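You operate a simulated robot arm through the tools that you are given. There is no shell and no other tool.

You are at the controls of a simulated robot arm. One attempt, no reset.

## Task
Disable the blue drive and clip on the card for its fault.
Fine: grey switch off, cord switch left on; the card goes under the clipboard's clip, shut again. Where these are worked on the way, their far stop is far enough and under half their travel is too little: clip of the clipboard.

Only the result counts: the job must be done as asked and must still hold three seconds after the hand-in. Knocking over, shifting, dropping, spilling or breaking anything else fails it.

## Robot
A 7-joint arm with a two-finger parallel gripper, fixed in place. Base frame: the origin is at the foot of the arm, x ahead of it, y to its left, z up. Units: mm, rad, N and s.
Its first joint turns from -2.897 to 2.897 rad. Payload 4.4 kg.
Tool frame: the origin (TCP) lies between the finger pads and is the grasp point; the fingertips stand 23 mm ahead of it; z points along the fingers, y is the line along which they close. Largest opening 94 mm; finger width 38, thickness 10; the body of the gripper, 54 by 96 mm, starts 39 mm behind the TCP.
Orientation is told as [roll, pitch, yaw] about the base's x, y, z axes, in that order, counted from this pose: with the fingers straight down and closing along the base's y, the tool's x points along the base's -x, its y along +y and its z along -z.

## Interface
- The arm moves only by the tool step_arm. Its argument "rows" is a list of rows, each a list of 7 numbers: the shift along the base's x, y, z in mm, then the turn, a rotation vector about the base's x, y, z in rad, then the opening in per cent of the stroke, from 0 (shut) to 100 (fully open). In form: [[dx, dy, dz, ax, ay, az, fingers], ...]. A call has 1 to 20 rows; each row shifts and turns the commanded pose from where the row before left it. Each row takes 0.2 s and may step no farther than 50 mm and 0.15 rad from the row before; otherwise, or with a gripper value out of range, the whole call is refused. Where a pose cannot be reached the arm comes as near as it can. A force on the tool above 90 N (or 10 N above the force at the start of the call, whichever is more), or a blocked arm, ends the call early, and 0.2 s more pass. Each finger travels about 72 mm/s and halts on what it meets, pressing with about 36 N; the grip force reading is that of the motor and also rises with nothing between the fingers. The clock runs only during rows and for 0.2 s after the last one: add rows that do not move to give the fingers time. It gives the time, the measured TCP pose, the force on the tool (base axes), the opening and the grip force at its end, in the units of the frame above (readings bear some noise), with the torque about the TCP (base axes, N m) and any sound that the robot's microphone picked up, and new pictures: "show" is both (left out), scene, wrist or none.
- Cameras (640 x 400 px; columns grow to the right, rows downward): "scene" is fixed at [220.1, -500.5, 1466.8]; the picture's right is [0.95, -0.31, 0.00], its down [-0.13, -0.39, -0.91] and it looks along [0.28, 0.87, -0.41] (base axes); focal length 365 px, centre (320, 200). "wrist" rides on the gripper at [86, 16, -74] in the tool frame; the picture's right is [-0.18, 0.98, 0.00], its down [-0.58, -0.11, -0.81] and it looks along [-0.79, -0.15, 0.59] (tool axes); focal length 243 px, centre (320, 200). There is no depth. A picture from a camera that has moved, and an enlarged one, comes with that camera's place and axes in the base frame and with its lens.
- inspect(camera, box): a new picture of the part [left, top, right, bottom] of that camera's present view, enlarged. The clock stands still meanwhile.
- job_done(): hands the job in; it is judged then, once.

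Nothing tells you positions but the pictures and the camera data. Unless the task says otherwise, let go and move clear before handing in.

The tools are called after "Call:" as a command line: name --pt "numbers of a row" for each row, then --argument value for the rest, lists and objects as JSON in quotes. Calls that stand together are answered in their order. step_arm: Moves the arm, as the interface text tells. Its arguments: {"type":"object","properties":{"rows":{"type":"array"},"show":{"type":"string","enum":["both","scene","wrist","none"]}},"required":["rows"]} The other tools are called the same way: inspect (camera, box) takes an enlarged picture of a part of a camera's view; job_done () hands the job in.

At the start:

```text
time_s: 0.0
position: [502.6, 388.5, 1218.6]
tcp_rot: [0.001, -0.001, -0.001]
contact_force: [0.3, 0.1, 0.3]
ft_torque: [-0.02, 0.02, 0.02]
gripper_width: 93.9
finger_force: 0.0
```

scene: 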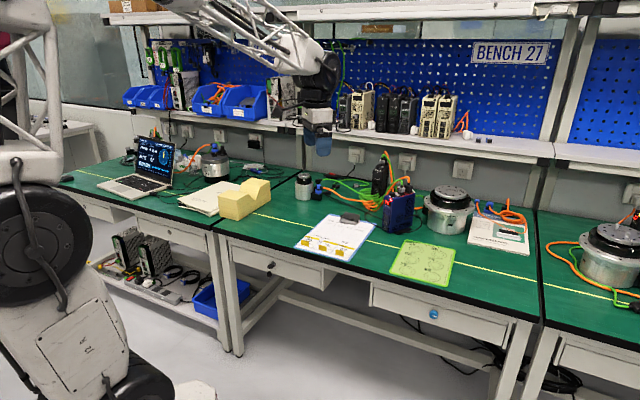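
wrist: 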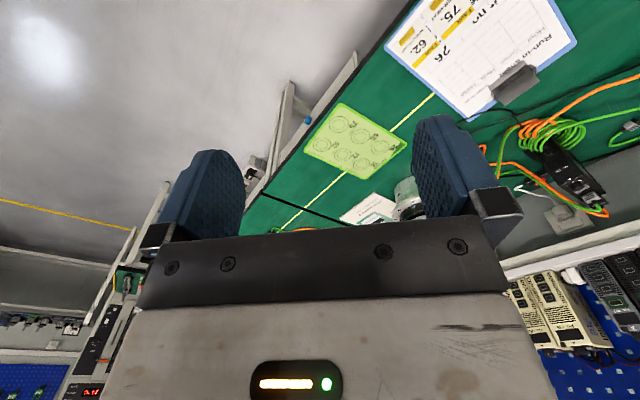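

I see a bench with a clipboard, a green card sheet, a blue drive, and a motor. I'll enlarge the parts that matter before moving.

Call:
inspect --camera "scene" --box '[340, 140, 440, 240]'

Call:
inspect --camera "scene" --box '[280, 200, 400, 275]'

Call:
inspect --camera "scene" --box '[380, 230, 480, 300]'

Call:
inspect --camera "scene" --box '[160, 140, 320, 240]'

Call:
inspect --camera "scene" --box '[420, 170, 550, 260]'

Call:
inspect --camera "wrist" --box '[380, 0, 640, 220]'

```text
4.00 times, centred on (390, 190) of scene
camera zoom: at [220.1, -500.5, 1466.8], right [0.95, -0.31, 0.0], down [-0.13, -0.39, -0.91], along [0.28, 0.87, -0.41], focal length 1460 px, centre (40, 240)
```

zoom: 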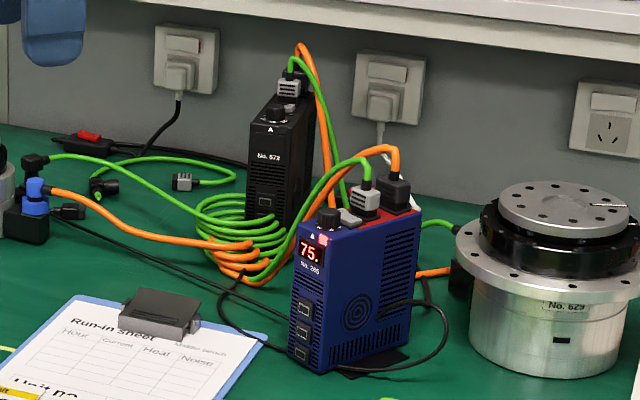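

```text
5.33 times, centred on (340, 238) of scene
camera zoom: at [220.1, -500.5, 1466.8], right [0.95, -0.31, 0.0], down [-0.13, -0.39, -0.91], along [0.28, 0.87, -0.41], focal length 1946 px, centre (213, 0)
```

zoom: 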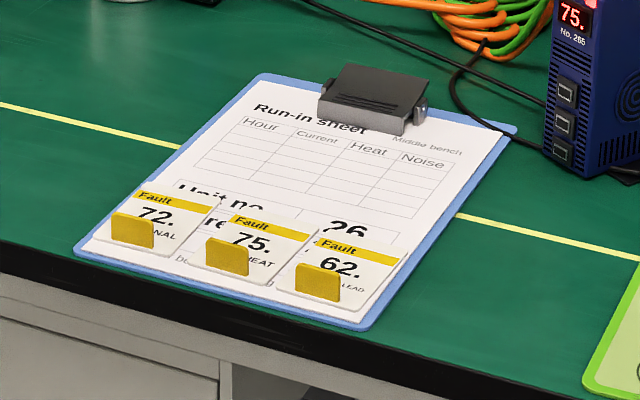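

```text
5.71 times, centred on (430, 265) of scene
camera zoom: at [220.1, -500.5, 1466.8], right [0.95, -0.31, 0.0], down [-0.13, -0.39, -0.91], along [0.28, 0.87, -0.41], focal length 2085 px, centre (-309, -171)
```

zoom: 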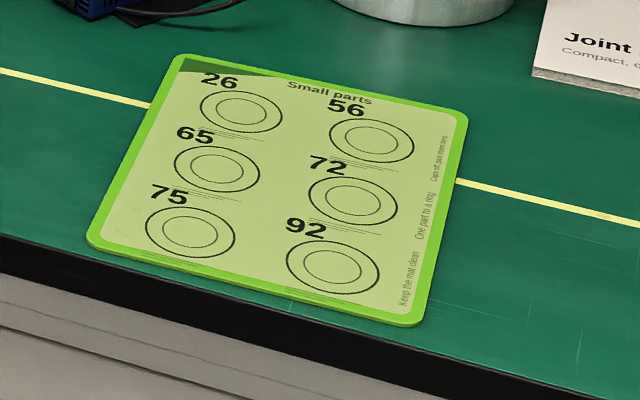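

```text
4.00 times, centred on (240, 190) of scene
camera zoom: at [220.1, -500.5, 1466.8], right [0.95, -0.31, 0.0], down [-0.13, -0.39, -0.91], along [0.28, 0.87, -0.41], focal length 1460 px, centre (640, 240)
```

zoom: 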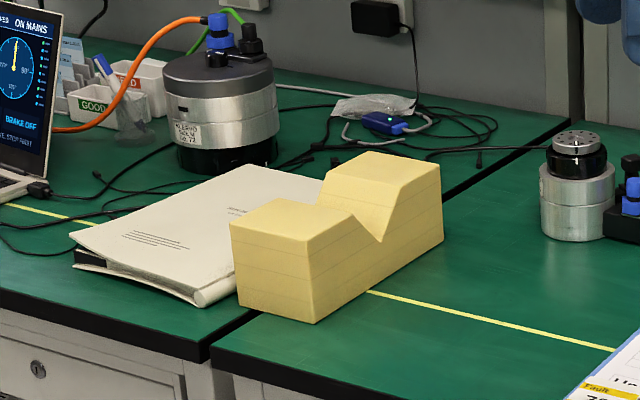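

```text
4.44 times, centred on (485, 215) of scene
camera zoom: at [220.1, -500.5, 1466.8], right [0.95, -0.31, 0.0], down [-0.13, -0.39, -0.91], along [0.28, 0.87, -0.41], focal length 1622 px, centre (-413, 133)
```

zoom: 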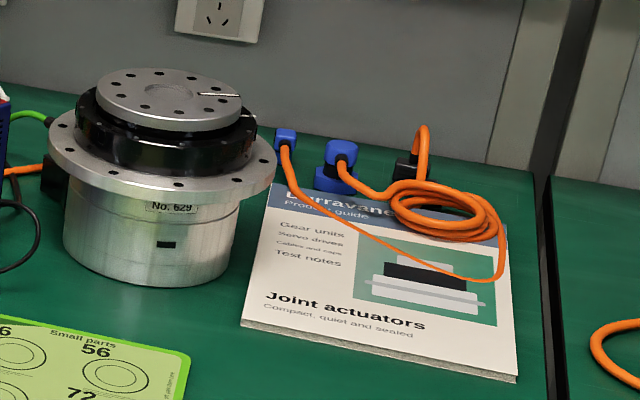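

```text
1.82 times, centred on (510, 110) of wrist
camera zoom: at [416.8, 405.8, 1292.7], right [0.18, 0.98, 0.0], down [0.58, -0.11, 0.81], along [0.79, -0.15, -0.59], focal length 441 px, centre (-26, 364)
```

zoom: 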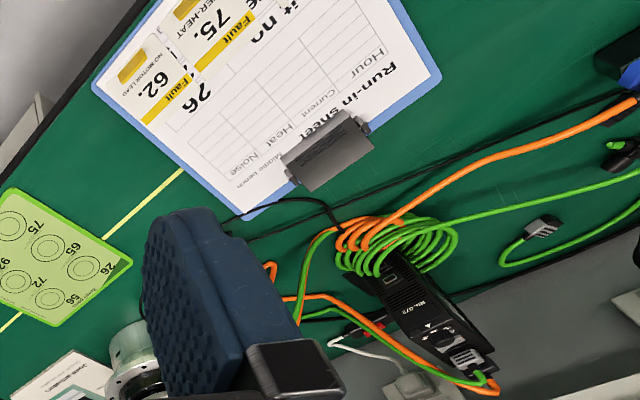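

I put the table top near z≈750. The clipboard runs radially out along azimuth 45°, with the three fault cards (72, 75, 62) at its near end and the clip at its far end. The blue drive shows "75." and stands behind it on the right. I'll yaw the tool to 45° and move over the board for a closer look.

Call:
step_arm --pt "4 18 -20 0 0 0.131 100" --pt "4 18 -20 0 0 0.131 100" --pt "4 18 -20 0 0 0.131 100" --pt "4 18 -20 0 0 0.131 100" --pt "4 18 -20 0 0 0.131 100" --pt "4 18 -20 0 0 0.131 100" --pt "2 16 -20 0 0 0 100" --pt "2 16 -20 0 0 0 100" --pt "0 0 0 0 0 0 100"

```text
time_s: 2.0
position: [530.7, 530.4, 1058.1]
tcp_rot: [-0.001, 0.0, 0.787]
contact_force: [-0.2, -1.0, -1.4]
ft_torque: [-0.04, 0.02, -0.02]
gripper_width: 93.9
finger_force: 0.0
camera wrist: at [459.0, 480.3, 1133.3], right [-0.57, 0.82, 0.0], down [0.49, 0.34, 0.81], along [0.66, 0.46, -0.59], focal length 243 px, centre (320, 200)
```

scene: 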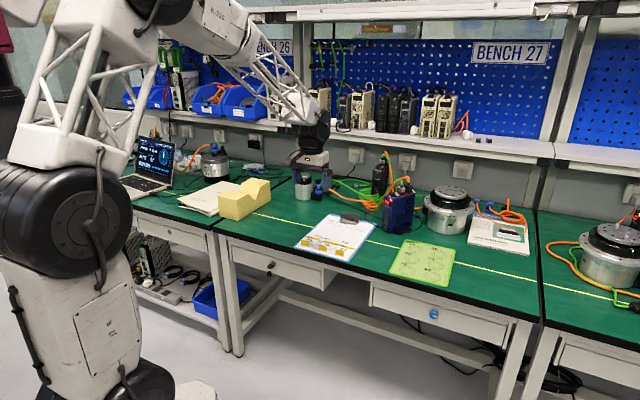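
wrist: 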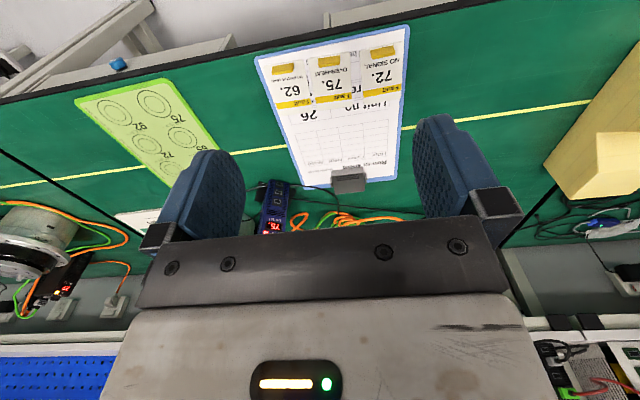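

The view works, but the wrist picture is upside down. I'll zoom in on the cards, the clip and the drive.

Call:
inspect --camera "wrist" --box '[250, 20, 420, 120]'

Call:
inspect --camera "wrist" --box '[290, 120, 420, 220]'

Call:
inspect --camera "wrist" --box '[240, 165, 340, 240]'

Call:
inspect --camera "scene" --box '[375, 170, 425, 240]'

Call:
inspect --camera "scene" --box '[320, 205, 370, 240]'

```text
3.76 times, centred on (335, 70) of wrist
camera zoom: at [459.0, 480.3, 1133.3], right [-0.57, 0.82, 0.0], down [0.49, 0.34, 0.81], along [0.66, 0.46, -0.59], focal length 913 px, centre (264, 689)
```

zoom: 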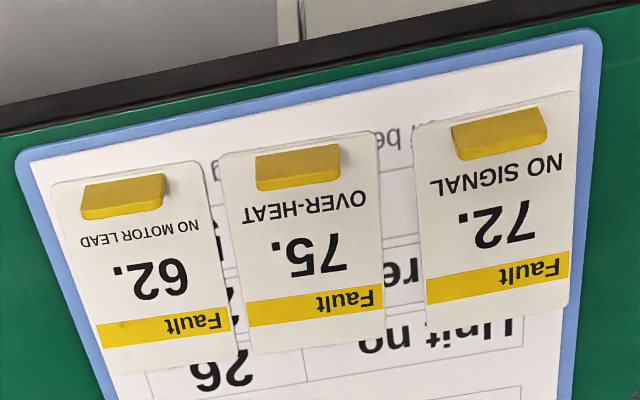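

```text
4.00 times, centred on (355, 170) of wrist
camera zoom: at [459.0, 480.3, 1133.3], right [-0.57, 0.82, 0.0], down [0.49, 0.34, 0.81], along [0.66, 0.46, -0.59], focal length 970 px, centre (180, 320)
```

zoom: 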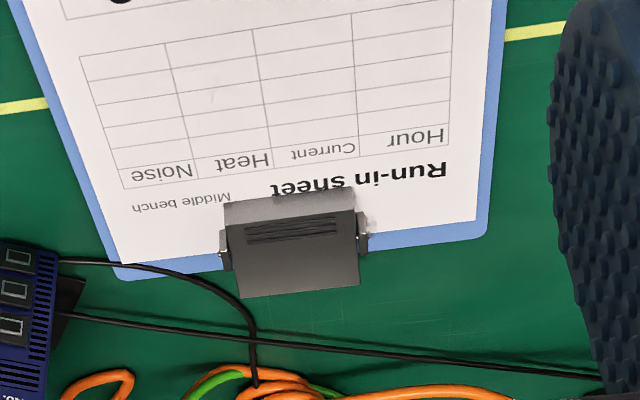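

```text
5.33 times, centred on (290, 202) of wrist
camera zoom: at [459.0, 480.3, 1133.3], right [-0.57, 0.82, 0.0], down [0.49, 0.34, 0.81], along [0.66, 0.46, -0.59], focal length 1294 px, centre (480, 187)
```

zoom: 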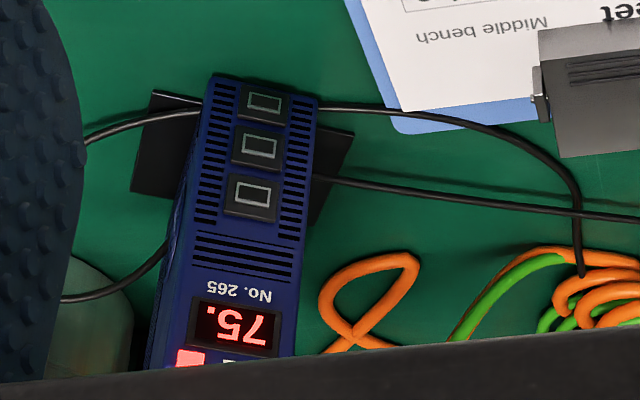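

```text
5.71 times, centred on (400, 205) of scene
camera zoom: at [220.1, -500.5, 1466.8], right [0.95, -0.31, 0.0], down [-0.13, -0.39, -0.91], along [0.28, 0.87, -0.41], focal length 2085 px, centre (-137, 171)
```

zoom: 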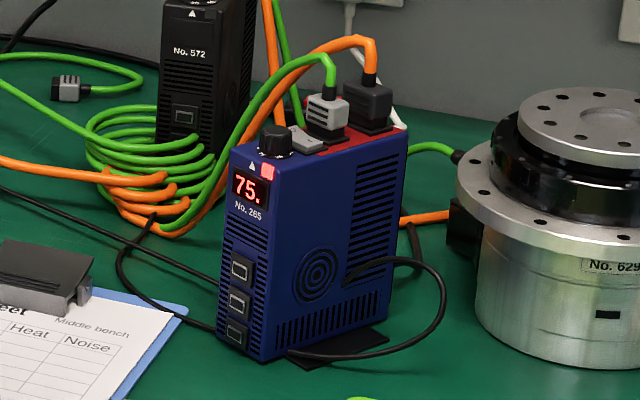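

```text
11.43 times, centred on (345, 222) of scene
camera zoom: at [220.1, -500.5, 1466.8], right [0.95, -0.31, 0.0], down [-0.13, -0.39, -0.91], along [0.28, 0.87, -0.41], focal length 4170 px, centre (34, -57)
```

zoom: 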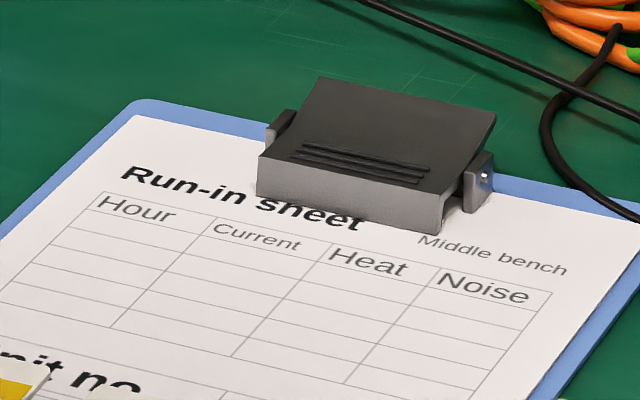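

The matching card is 75 OVER-HEAT, the middle one. The clip is a rocker: its jaw faces the cards and a raised lever sits at the back, around r≈1108 mm. Next I want a look down at the drive's top to find the grey switch.

Call:
step_arm --pt "38 6 9 0 0 0 100" --pt "38 6 9 0 0 0 100" --pt "38 6 9 0 0 0 100" --pt "38 6 9 0 0 0 100" --pt "38 5 8 0 0 0 100" --pt "38 5 7 0 0 0 100" --pt "0 0 0 0 0 0 100"

```text
time_s: 3.6
position: [759.9, 565.6, 1109.0]
tcp_rot: [0.001, -0.001, 0.787]
contact_force: [0.6, 0.5, -0.4]
ft_torque: [0.0, 0.02, -0.01]
gripper_width: 94.2
finger_force: 0.1
camera wrist: at [687.0, 514.9, 1183.4], right [-0.57, 0.82, 0.0], down [0.49, 0.34, 0.81], along [0.66, 0.46, -0.59], focal length 243 px, centre (320, 200)
```

scene: 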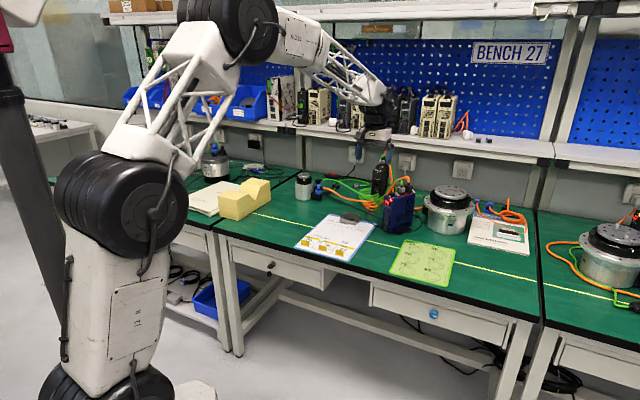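
wrist: 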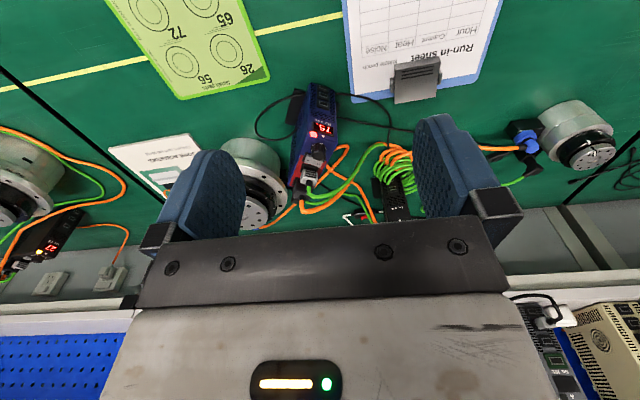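

The drive's top is now in view, so I'll zoom in on it.

Call:
inspect --camera "wrist" --box '[275, 80, 365, 215]'

Call:
inspect --camera "wrist" --box '[285, 115, 345, 160]'

Call:
inspect --camera "wrist" --box '[370, 40, 460, 110]'

Call:
inspect --camera "scene" --box '[380, 170, 420, 200]'

Call:
inspect --camera "scene" --box '[310, 150, 390, 210]'

```text
2.96 times, centred on (320, 148) of wrist
camera zoom: at [687.0, 514.9, 1183.4], right [-0.57, 0.82, 0.0], down [0.49, 0.34, 0.81], along [0.66, 0.46, -0.59], focal length 719 px, centre (320, 356)
```

zoom: 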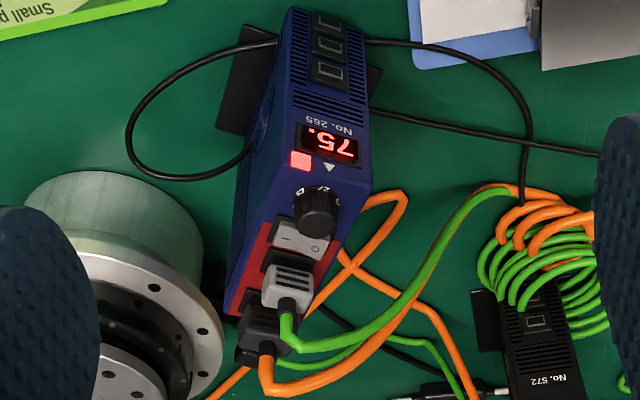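

```text
8.89 times, centred on (315, 138) of wrist
camera zoom: at [687.0, 514.9, 1183.4], right [-0.57, 0.82, 0.0], down [0.49, 0.34, 0.81], along [0.66, 0.46, -0.59], focal length 2157 px, centre (364, 756)
```

zoom: 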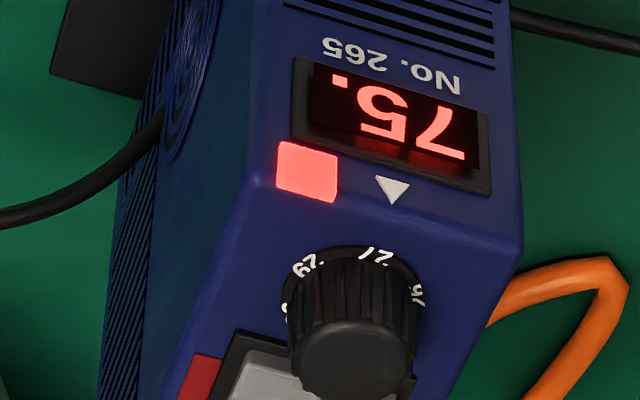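

```text
5.71 times, centred on (415, 75) of wrist
camera zoom: at [687.0, 514.9, 1183.4], right [-0.57, 0.82, 0.0], down [0.49, 0.34, 0.81], along [0.66, 0.46, -0.59], focal length 1386 px, centre (-223, 914)
```

zoom: 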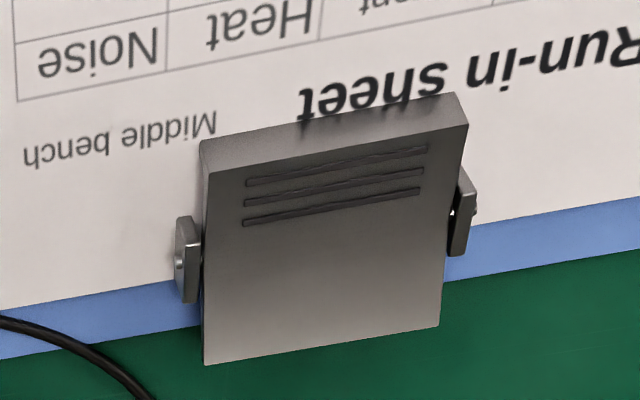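

```text
13.33 times, centred on (400, 185) of scene
camera zoom: at [220.1, -500.5, 1466.8], right [0.95, -0.31, 0.0], down [-0.13, -0.39, -0.91], along [0.28, 0.87, -0.41], focal length 4866 px, centre (-747, 400)
```

zoom: 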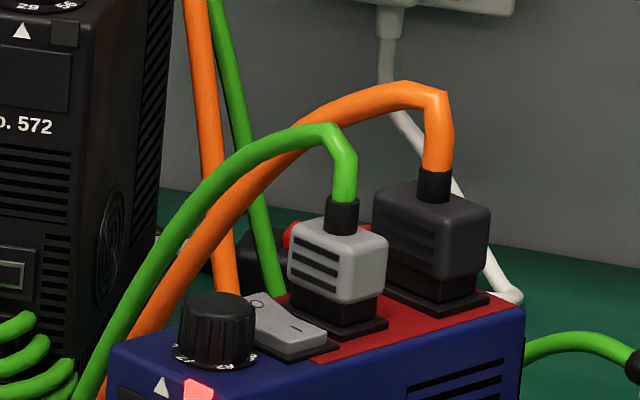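

```text
6.67 times, centred on (350, 180) of scene
camera zoom: at [220.1, -500.5, 1466.8], right [0.95, -0.31, 0.0], down [-0.13, -0.39, -0.91], along [0.28, 0.87, -0.41], focal length 2433 px, centre (120, 333)
```

zoom: 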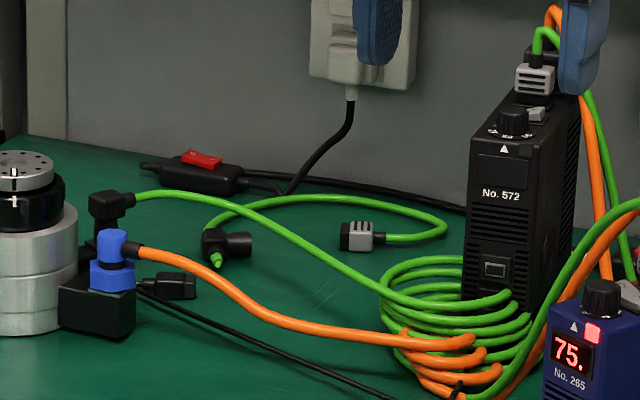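

The grey rocker is on the drive's top. Its "O" side, on the scene's left, is raised, so it is on now. I'll use the visible fingertips to check the scene camera's calibration before computing positions.

Call:
inspect --camera "scene" --box '[335, 110, 425, 175]'

Call:
inspect --camera "wrist" --box '[295, 140, 345, 180]'

```text
6.15 times, centred on (380, 142) of scene
camera zoom: at [220.1, -500.5, 1466.8], right [0.95, -0.31, 0.0], down [-0.13, -0.39, -0.91], along [0.28, 0.87, -0.41], focal length 2246 px, centre (-49, 554)
```

zoom: 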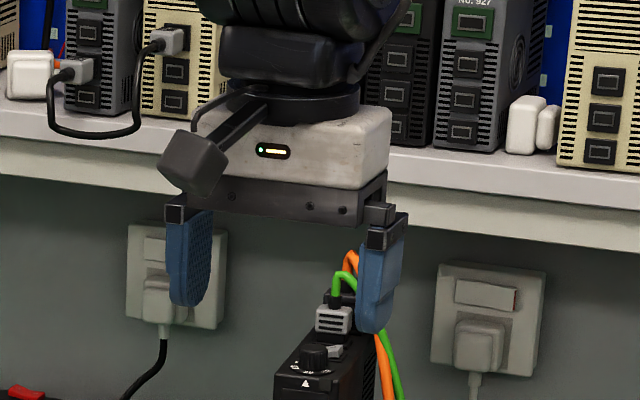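

```text
10.00 times, centred on (320, 160) of wrist
camera zoom: at [687.0, 514.9, 1183.4], right [-0.57, 0.82, 0.0], down [0.49, 0.34, 0.81], along [0.66, 0.46, -0.59], focal length 2426 px, centre (320, 600)
```

zoom: 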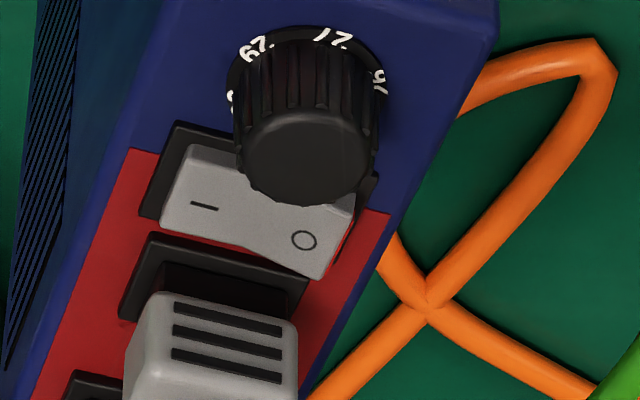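

The fingertip check matches the scene camera well. The drive's axis points at azimuth ≈20°, and the rocker lies across the drive between the knob and the grey connector. I'll test how far the arm reaches with the tool vertical, at this safe height.

Call:
step_arm --pt "36 24 0 0 0 0 60" --pt "36 24 0 0 0 0 20" --pt "36 24 0 0 0 0 0" --pt "36 24 0 0 0 0 0" --pt "0 0 0 0 0 0 0"

```text
time_s: 4.8
position: [904.0, 660.8, 1107.8]
tcp_rot: [0.0, 0.0, 0.786]
contact_force: [-0.5, -0.5, 0.4]
ft_torque: [-0.01, -0.01, 0.0]
gripper_width: 0.0
finger_force: 35.9
camera wrist: at [831.5, 611.3, 1183.0], right [-0.57, 0.82, 0.0], down [0.49, 0.34, 0.81], along [0.66, 0.46, -0.59], focal length 243 px, centre (320, 200)
```

scene: 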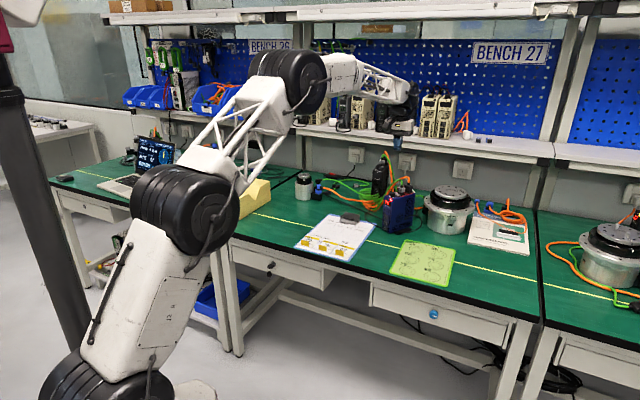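
wrist: 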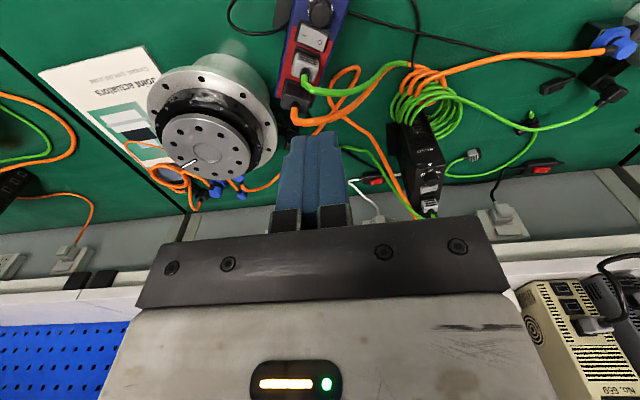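

The vertical tool reaches r=1120 here. I'll look at the rocker and knob from this closer view.

Call:
inspect --camera "wrist" --box '[270, 0, 350, 130]'

Call:
inspect --camera "wrist" --box '[285, 0, 345, 45]'

Call:
inspect --camera "scene" --box '[370, 90, 430, 200]'

```text
3.08 times, centred on (310, 65) of wrist
camera zoom: at [831.5, 611.3, 1183.0], right [-0.57, 0.82, 0.0], down [0.49, 0.34, 0.81], along [0.66, 0.46, -0.59], focal length 746 px, centre (351, 615)
```

zoom: 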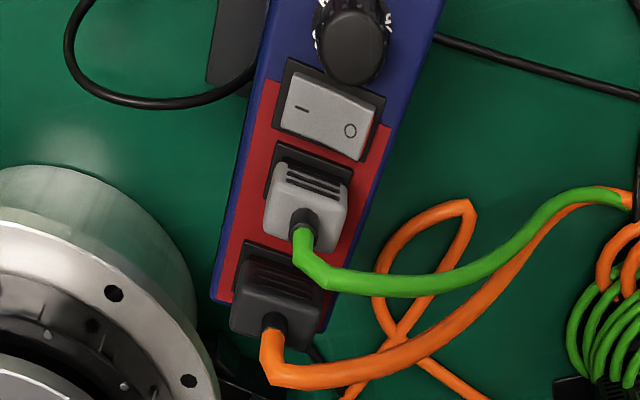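

```text
8.89 times, centred on (315, 22) of wrist
camera zoom: at [831.5, 611.3, 1183.0], right [-0.57, 0.82, 0.0], down [0.49, 0.34, 0.81], along [0.66, 0.46, -0.59], focal length 2157 px, centre (364, 1778)
```

zoom: 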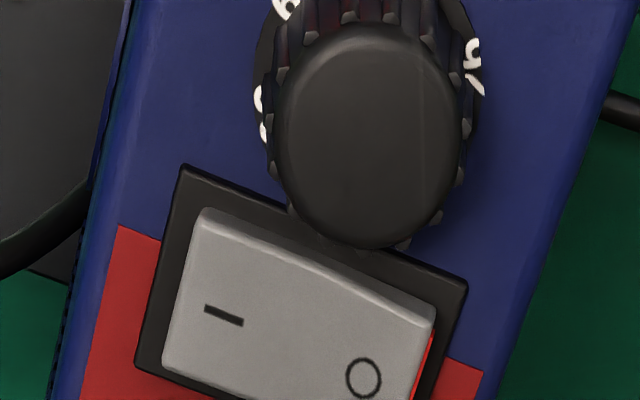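

```text
3.64 times, centred on (400, 145) of scene
camera zoom: at [220.1, -500.5, 1466.8], right [0.95, -0.31, 0.0], down [-0.13, -0.39, -0.91], along [0.28, 0.87, -0.41], focal length 1327 px, centre (29, 400)
```

zoom: 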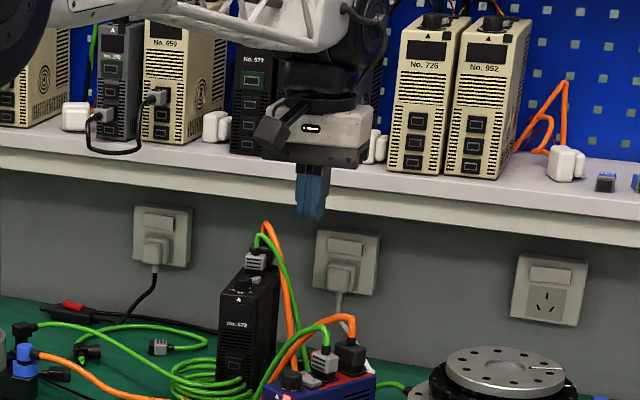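

From above, the gap between knob and connector along the drive is about 33 mm, and the O mark is near (917, 670, 908). I'll yaw to 110° so the closed fingers are thin along the drive, lean the tool outward by 0.3 rad, and hover above for a check.

Call:
step_arm --pt "0 2 0 0 0 0.1417 0" --pt "0 3 0 0 0 0.1417 0" --pt "0 3 0 0 0 0.1417 0" --pt "0 3 0 0 0 0.1417 0" --pt "1 3 0 0 0 0.1417 0" --pt "1 3 0 0 0 0.1417 0" --pt "0 2 0 0 0 0.1417 0" --pt "0 0 0 0 0 0.1417 0" --pt "0 0 -20 0.0518 -0.1407 0 0" --pt "0 0 -20 0.0518 -0.1407 0 0" --pt "0 0 -20 0 0 0 0" --pt "0 0 0 0 0 0 0"

```text
time_s: 7.4
position: [904.6, 679.4, 1049.4]
tcp_rot: [-0.301, 0.0, 1.92]
contact_force: [0.5, -0.2, 0.0]
ft_torque: [0.01, 0.0, -0.01]
gripper_width: 0.1
finger_force: 36.2
camera wrist: at [899.2, 585.2, 1115.4], right [-0.95, -0.15, -0.29], down [-0.33, 0.5, 0.8], along [0.03, 0.85, -0.52], focal length 243 px, centre (320, 200)
```

scene: 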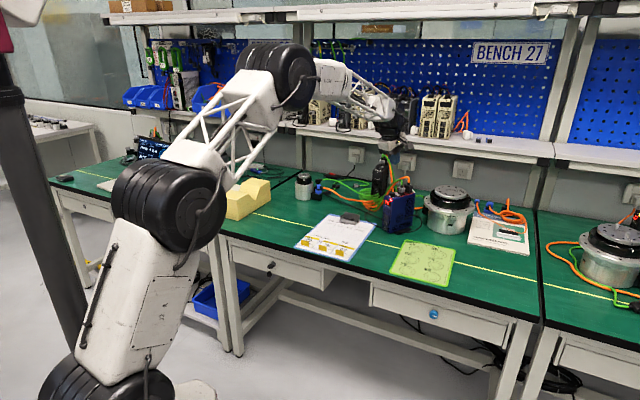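
wrist: 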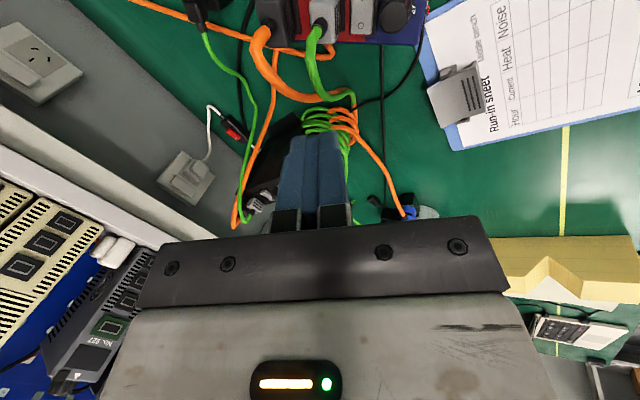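

The pose is as planned. I'll check the rocker's position from this view.

Call:
inspect --camera "wrist" --box '[290, 0, 430, 80]'

Call:
inspect --camera "wrist" --box '[260, 110, 380, 240]'

Call:
inspect --camera "scene" --box '[370, 130, 430, 200]'

```text
4.57 times, centred on (360, 40) of wrist
camera zoom: at [899.2, 585.2, 1115.4], right [-0.95, -0.15, -0.29], down [-0.33, 0.5, 0.8], along [0.03, 0.85, -0.52], focal length 1109 px, centre (137, 931)
```

zoom: 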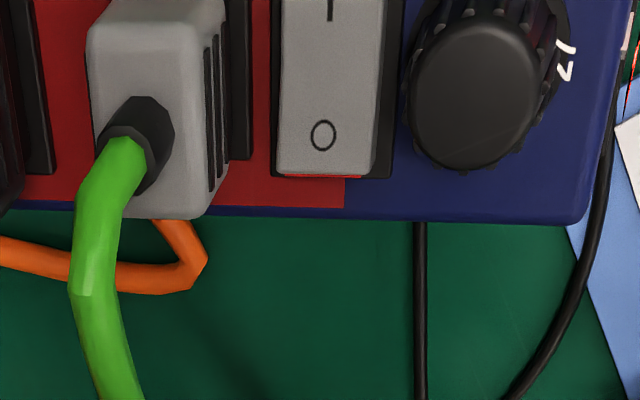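

```text
3.08 times, centred on (320, 175) of wrist
camera zoom: at [899.2, 585.2, 1115.4], right [-0.95, -0.15, -0.29], down [-0.33, 0.5, 0.8], along [0.03, 0.85, -0.52], focal length 746 px, centre (320, 277)
```

zoom: 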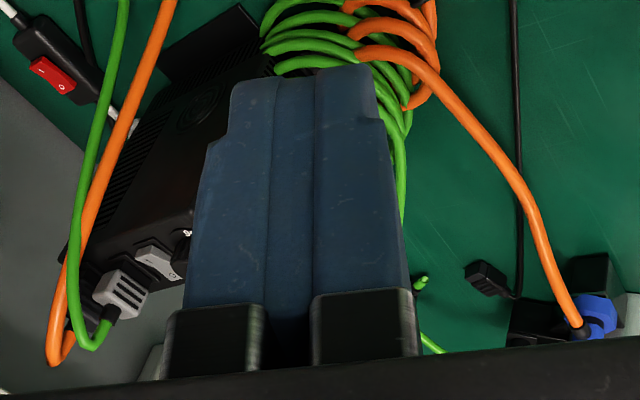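

```text
5.71 times, centred on (400, 165) of scene
camera zoom: at [220.1, -500.5, 1466.8], right [0.95, -0.31, 0.0], down [-0.13, -0.39, -0.91], along [0.28, 0.87, -0.41], focal length 2085 px, centre (-137, 400)
```

zoom: 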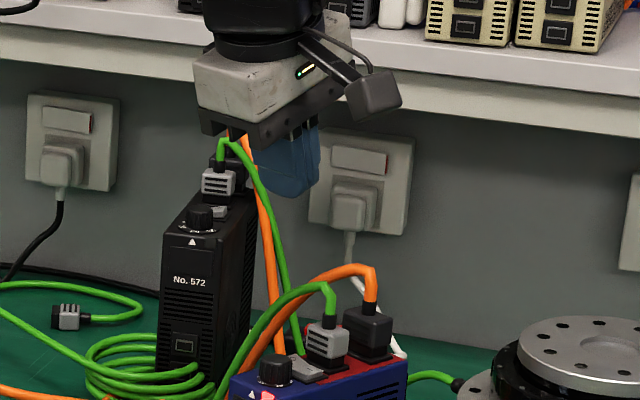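

The O position is confirmed at (917.5, 670, 908). I'll line up and lower the fingertips to about 25 mm above the rocker for a clearance check.

Call:
step_arm --pt "1 2.5 -20 0 0 0 0" --pt "0 0 -25 0 0 0 0" --pt "0 0 -25 0 0 0 0" --pt "0 0 -20 0 0 0 0" --pt "0 0 0 0 0 0 0"

Call:
inspect --camera "scene" --box '[375, 150, 425, 210]'

Call:
inspect --camera "wrist" --box '[240, 80, 440, 240]'

```text
time_s: 8.6
position: [906.3, 680.5, 958.8]
tcp_rot: [-0.299, -0.001, 1.922]
contact_force: [0.1, 0.1, 0.9]
ft_torque: [0.0, 0.04, 0.0]
gripper_width: 0.0
finger_force: 36.3
camera wrist: at [900.3, 586.9, 1025.7], right [-0.95, -0.15, -0.29], down [-0.33, 0.5, 0.8], along [0.03, 0.85, -0.52], focal length 243 px, centre (320, 200)
```

scene: 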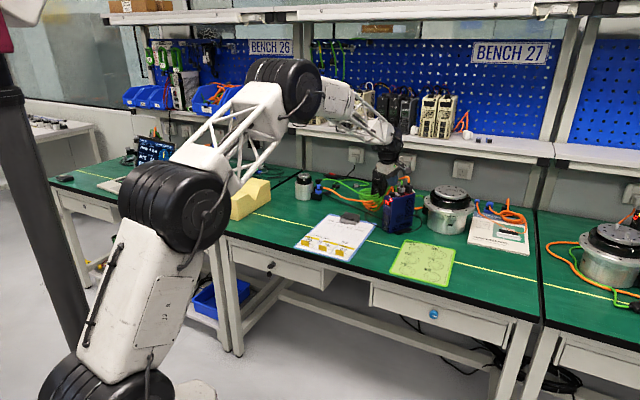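
wrist: 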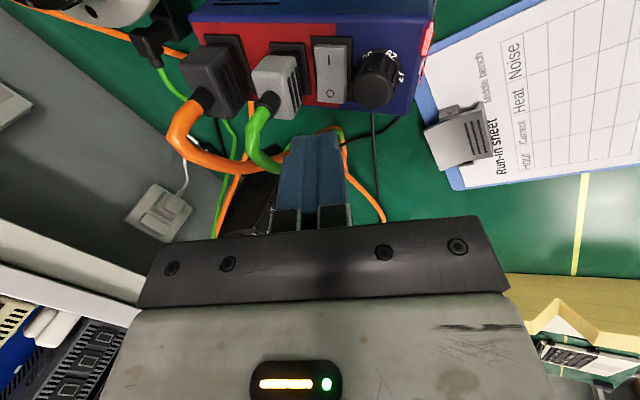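

```text
6.67 times, centred on (400, 180) of scene
camera zoom: at [220.1, -500.5, 1466.8], right [0.95, -0.31, 0.0], down [-0.13, -0.39, -0.91], along [0.28, 0.87, -0.41], focal length 2433 px, centre (-213, 333)
```

zoom: 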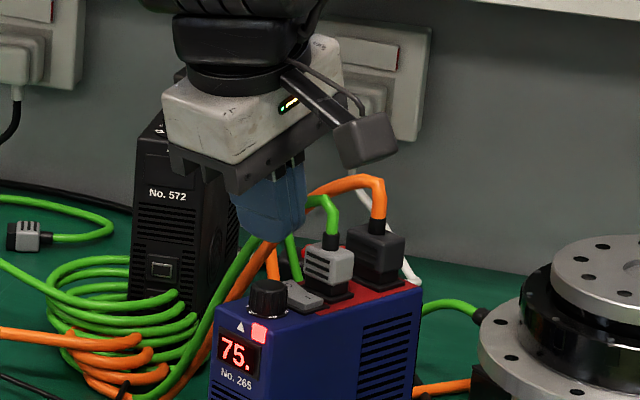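

```text
2.50 times, centred on (340, 160) of wrist
camera zoom: at [900.3, 586.9, 1025.7], right [-0.95, -0.15, -0.29], down [-0.33, 0.5, 0.8], along [0.03, 0.85, -0.52], focal length 606 px, centre (270, 300)
```

zoom: 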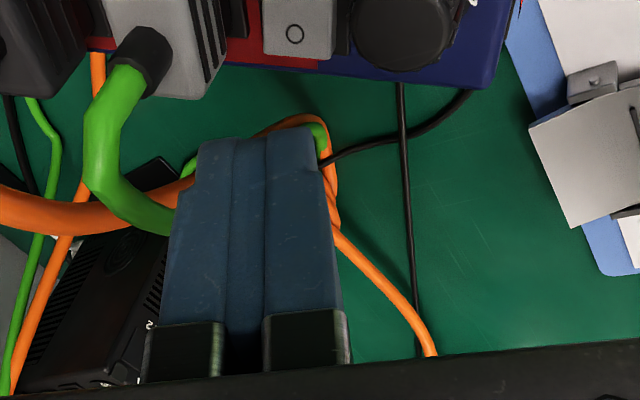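

I'll zoom further in the scene view to compare the fingertip with the O mark directly.

Call:
inspect --camera "scene" --box '[390, 172, 420, 202]'

Call:
inspect --camera "wrist" --box '[290, 30, 410, 110]'

```text
13.33 times, centred on (405, 187) of scene
camera zoom: at [220.1, -500.5, 1466.8], right [0.95, -0.31, 0.0], down [-0.13, -0.39, -0.91], along [0.28, 0.87, -0.41], focal length 4866 px, centre (-813, 373)
```

zoom: 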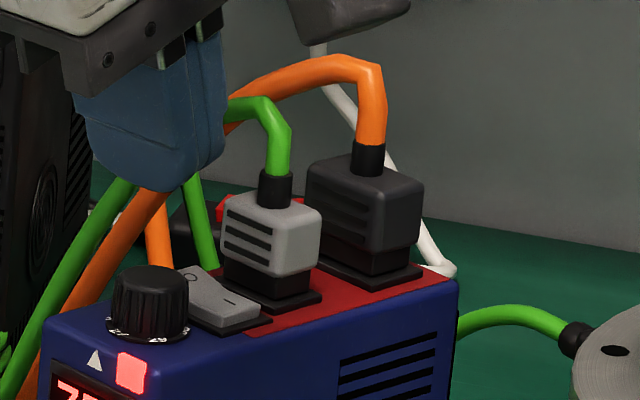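

```text
5.00 times, centred on (350, 70) of wrist
camera zoom: at [900.3, 586.9, 1025.7], right [-0.95, -0.15, -0.29], down [-0.33, 0.5, 0.8], along [0.03, 0.85, -0.52], focal length 1213 px, centre (170, 850)
```

zoom: 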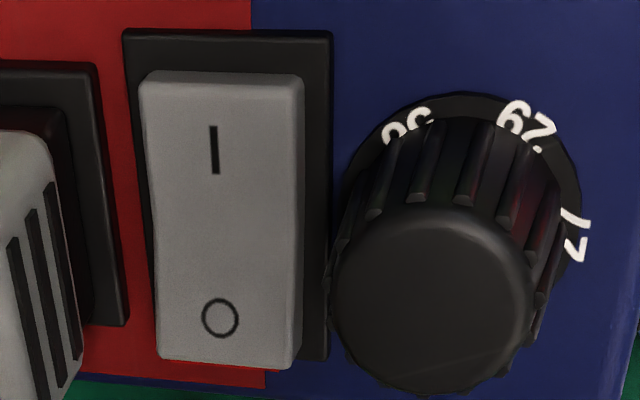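

The O mark is reconfirmed at (917.6, 670.1, 908). I'll reduce the lean to 0.2 rad to balance the clearance between knob and connector, then come down to just above the rocker.

Call:
step_arm --pt "3.1 2.6 0 -0.0342 0.094 0 0" --pt "0 0 -8 0 0 0 0" --pt "0 0 -8 0 0 0 0" --pt "0 0 0 0 0 0 0"

Call:
inspect --camera "scene" --box '[390, 172, 420, 202]'

Call:
inspect --camera "wrist" --box '[260, 60, 420, 170]'

```text
time_s: 9.6
position: [909.2, 683.8, 942.8]
tcp_rot: [-0.199, -0.001, 1.922]
contact_force: [-0.3, -0.2, -0.2]
ft_torque: [0.0, 0.0, -0.03]
gripper_width: 0.1
finger_force: 35.6
camera wrist: at [910.2, 591.9, 1013.0], right [-0.97, -0.16, -0.19], down [-0.25, 0.53, 0.81], along [-0.03, 0.84, -0.55], focal length 243 px, centre (320, 200)
```

scene: 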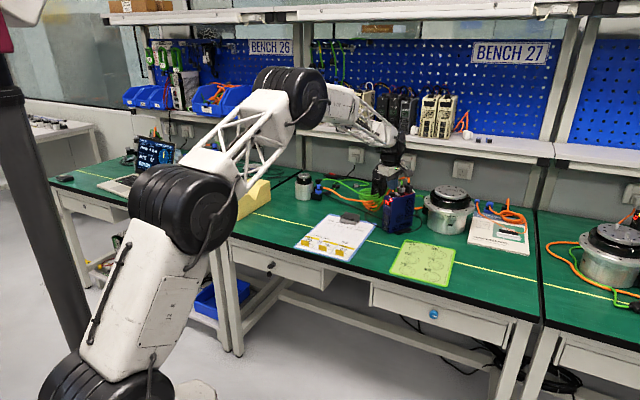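
wrist: 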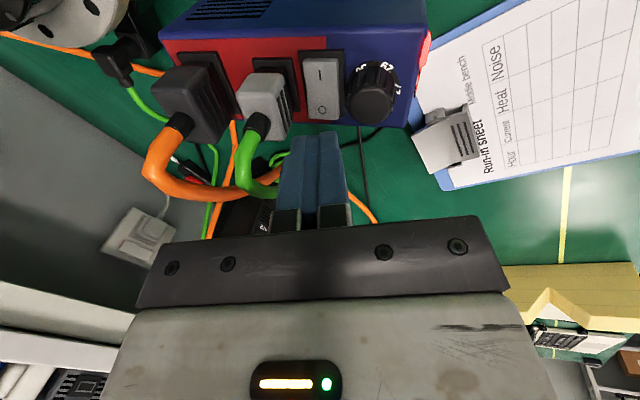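

```text
13.33 times, centred on (405, 187) of scene
camera zoom: at [220.1, -500.5, 1466.8], right [0.95, -0.31, 0.0], down [-0.13, -0.39, -0.91], along [0.28, 0.87, -0.41], focal length 4866 px, centre (-813, 373)
```

zoom: 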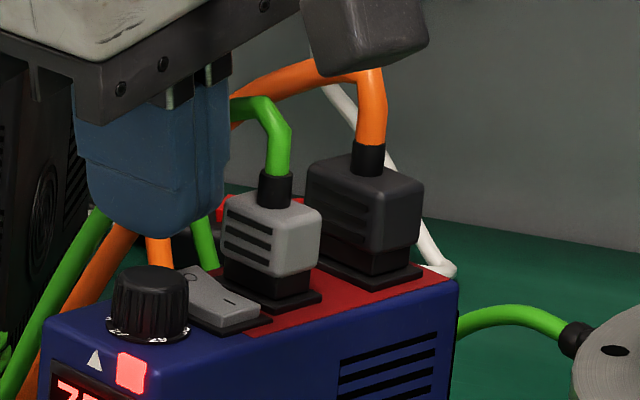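

```text
3.64 times, centred on (340, 115) of wrist
camera zoom: at [910.2, 591.9, 1013.0], right [-0.97, -0.16, -0.19], down [-0.25, 0.53, 0.81], along [-0.03, 0.84, -0.55], focal length 882 px, centre (247, 509)
```

zoom: 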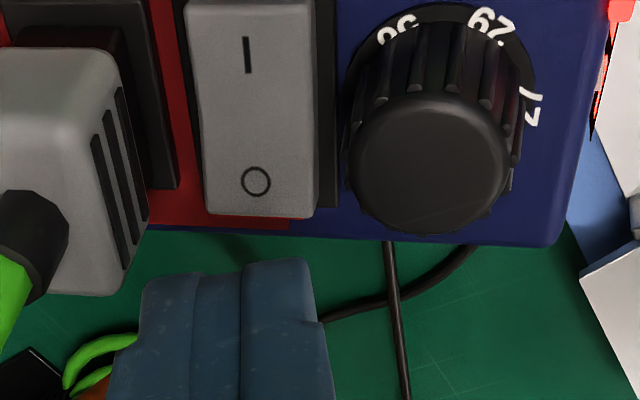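

The chamfered tip would only reach the rocker's end, so I'll shift about 9 mm to the right (−w) and recheck.

Call:
step_arm --pt "1.6 -4.3 4 0 0 0 0" --pt "1.6 -4.2 0 0 0 0 0" --pt "0 0 -4 0 0 0 0" --pt "0 0 0 0 0 0 0"

Call:
inspect --camera "scene" --box '[390, 172, 420, 202]'

Call:
inspect --camera "wrist" --box '[260, 60, 420, 170]'

```text
time_s: 10.6
position: [913.1, 676.0, 942.3]
tcp_rot: [-0.199, -0.002, 1.921]
contact_force: [-0.4, 0.5, 0.7]
ft_torque: [-0.01, 0.01, -0.01]
gripper_width: 0.2
finger_force: 35.9
camera wrist: at [913.6, 583.3, 1012.9], right [-0.97, -0.16, -0.19], down [-0.25, 0.53, 0.81], along [-0.03, 0.84, -0.55], focal length 243 px, centre (320, 200)
```

scene: 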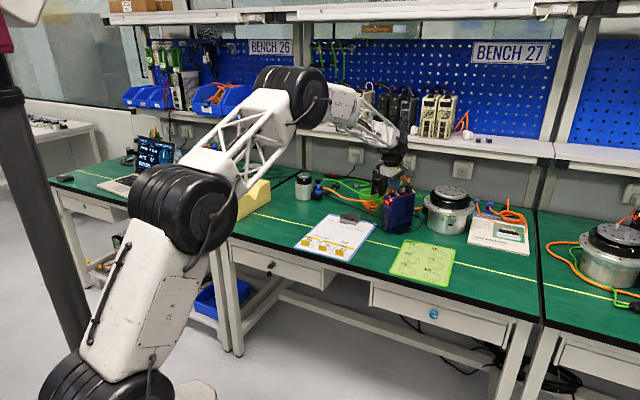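
wrist: 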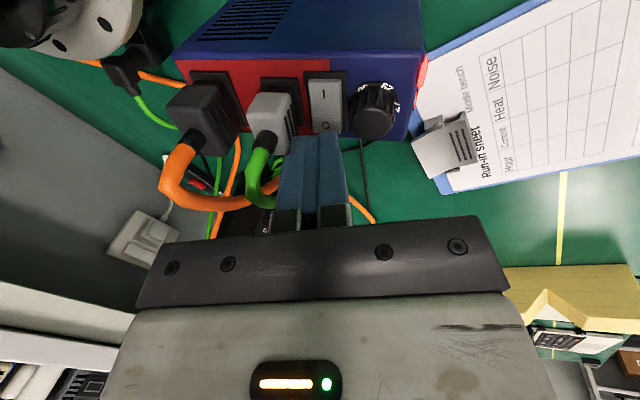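

```text
13.33 times, centred on (405, 187) of scene
camera zoom: at [220.1, -500.5, 1466.8], right [0.95, -0.31, 0.0], down [-0.13, -0.39, -0.91], along [0.28, 0.87, -0.41], focal length 4866 px, centre (-813, 373)
```

zoom: 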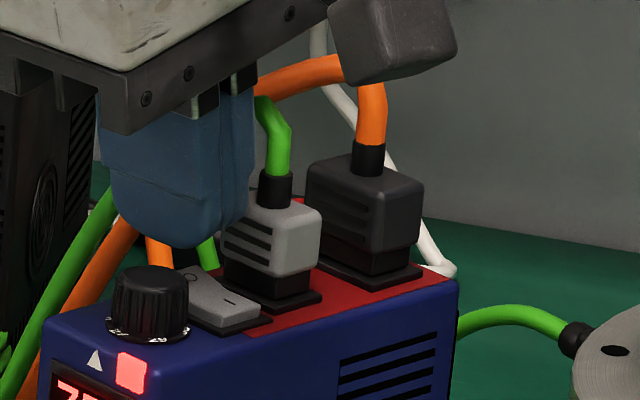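

```text
3.64 times, centred on (340, 115) of wrist
camera zoom: at [913.6, 583.3, 1012.9], right [-0.97, -0.16, -0.19], down [-0.25, 0.53, 0.81], along [-0.03, 0.84, -0.55], focal length 882 px, centre (247, 509)
```

zoom: 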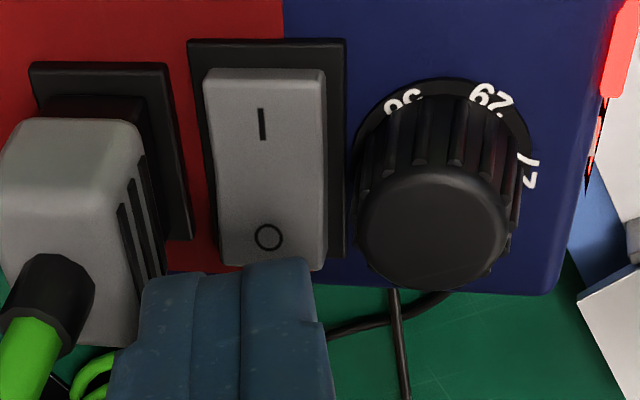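

The near edge lines up with the rocker's front edge. I'll nudge 1 mm toward the knob and then descend in small steps, watching the force.

Call:
step_arm --pt "-0.9 -0.4 0 0 0 0 0" --pt "0 0 -3 0 0 0 0" --pt "0 0 -3 0 0 0 0" --pt "0 0 -1.5 0 0 0 0" --show "none"

Call:
step_arm --pt "0 0 -1.5 0 0 0 0" --pt "0 0 0 0 0 0 0"

Call:
inspect --camera "wrist" --box '[260, 60, 420, 170]'

Call:
inspect --camera "scene" --box '[390, 172, 420, 202]'

```text
time_s: 11.6
position: [911.3, 674.5, 934.8]
tcp_rot: [-0.198, -0.002, 1.92]
contact_force: [-1.5, 0.4, 0.2]
ft_torque: [-0.01, -0.01, 0.02]
gripper_width: 0.2
finger_force: 36.1
```

```text
time_s: 12.2
position: [910.2, 675.5, 933.9]
tcp_rot: [-0.201, -0.001, 1.919]
contact_force: [0.2, 0.0, 0.2]
ft_torque: [0.01, -0.02, -0.02]
gripper_width: 0.0
finger_force: 35.6
camera wrist: at [912.5, 583.1, 1003.8], right [-0.97, -0.16, -0.19], down [-0.25, 0.53, 0.81], along [-0.03, 0.84, -0.55], focal length 243 px, centre (320, 200)
```

scene: 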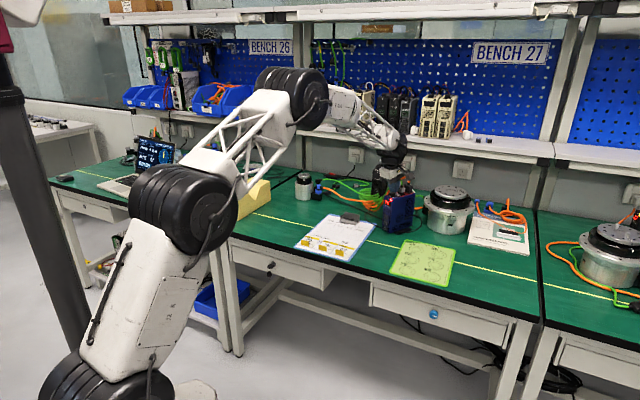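
wrist: 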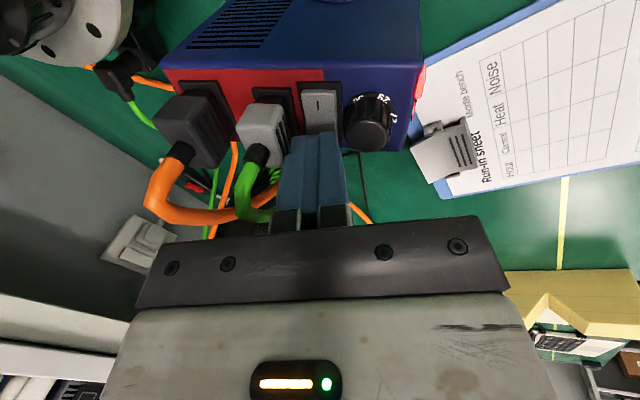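

```text
3.64 times, centred on (340, 115) of wrist
camera zoom: at [912.5, 583.1, 1003.8], right [-0.97, -0.16, -0.19], down [-0.25, 0.53, 0.81], along [-0.03, 0.84, -0.55], focal length 882 px, centre (247, 509)
```

zoom: 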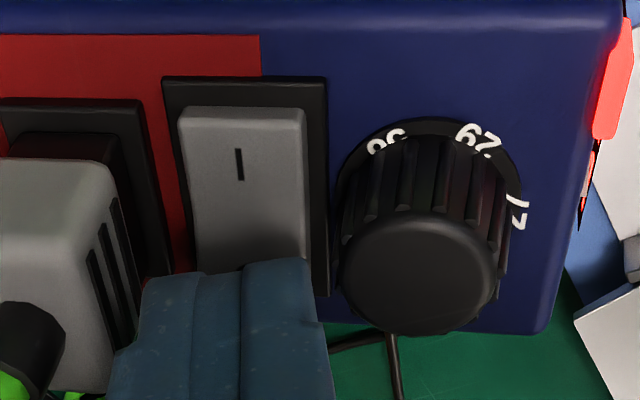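

```text
13.33 times, centred on (405, 187) of scene
camera zoom: at [220.1, -500.5, 1466.8], right [0.95, -0.31, 0.0], down [-0.13, -0.39, -0.91], along [0.28, 0.87, -0.41], focal length 4866 px, centre (-813, 373)
```

zoom: 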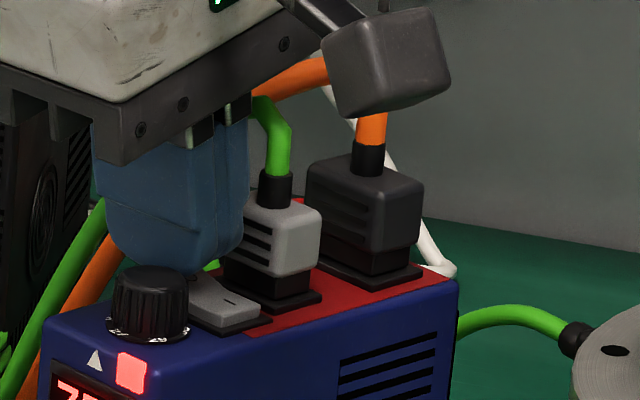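

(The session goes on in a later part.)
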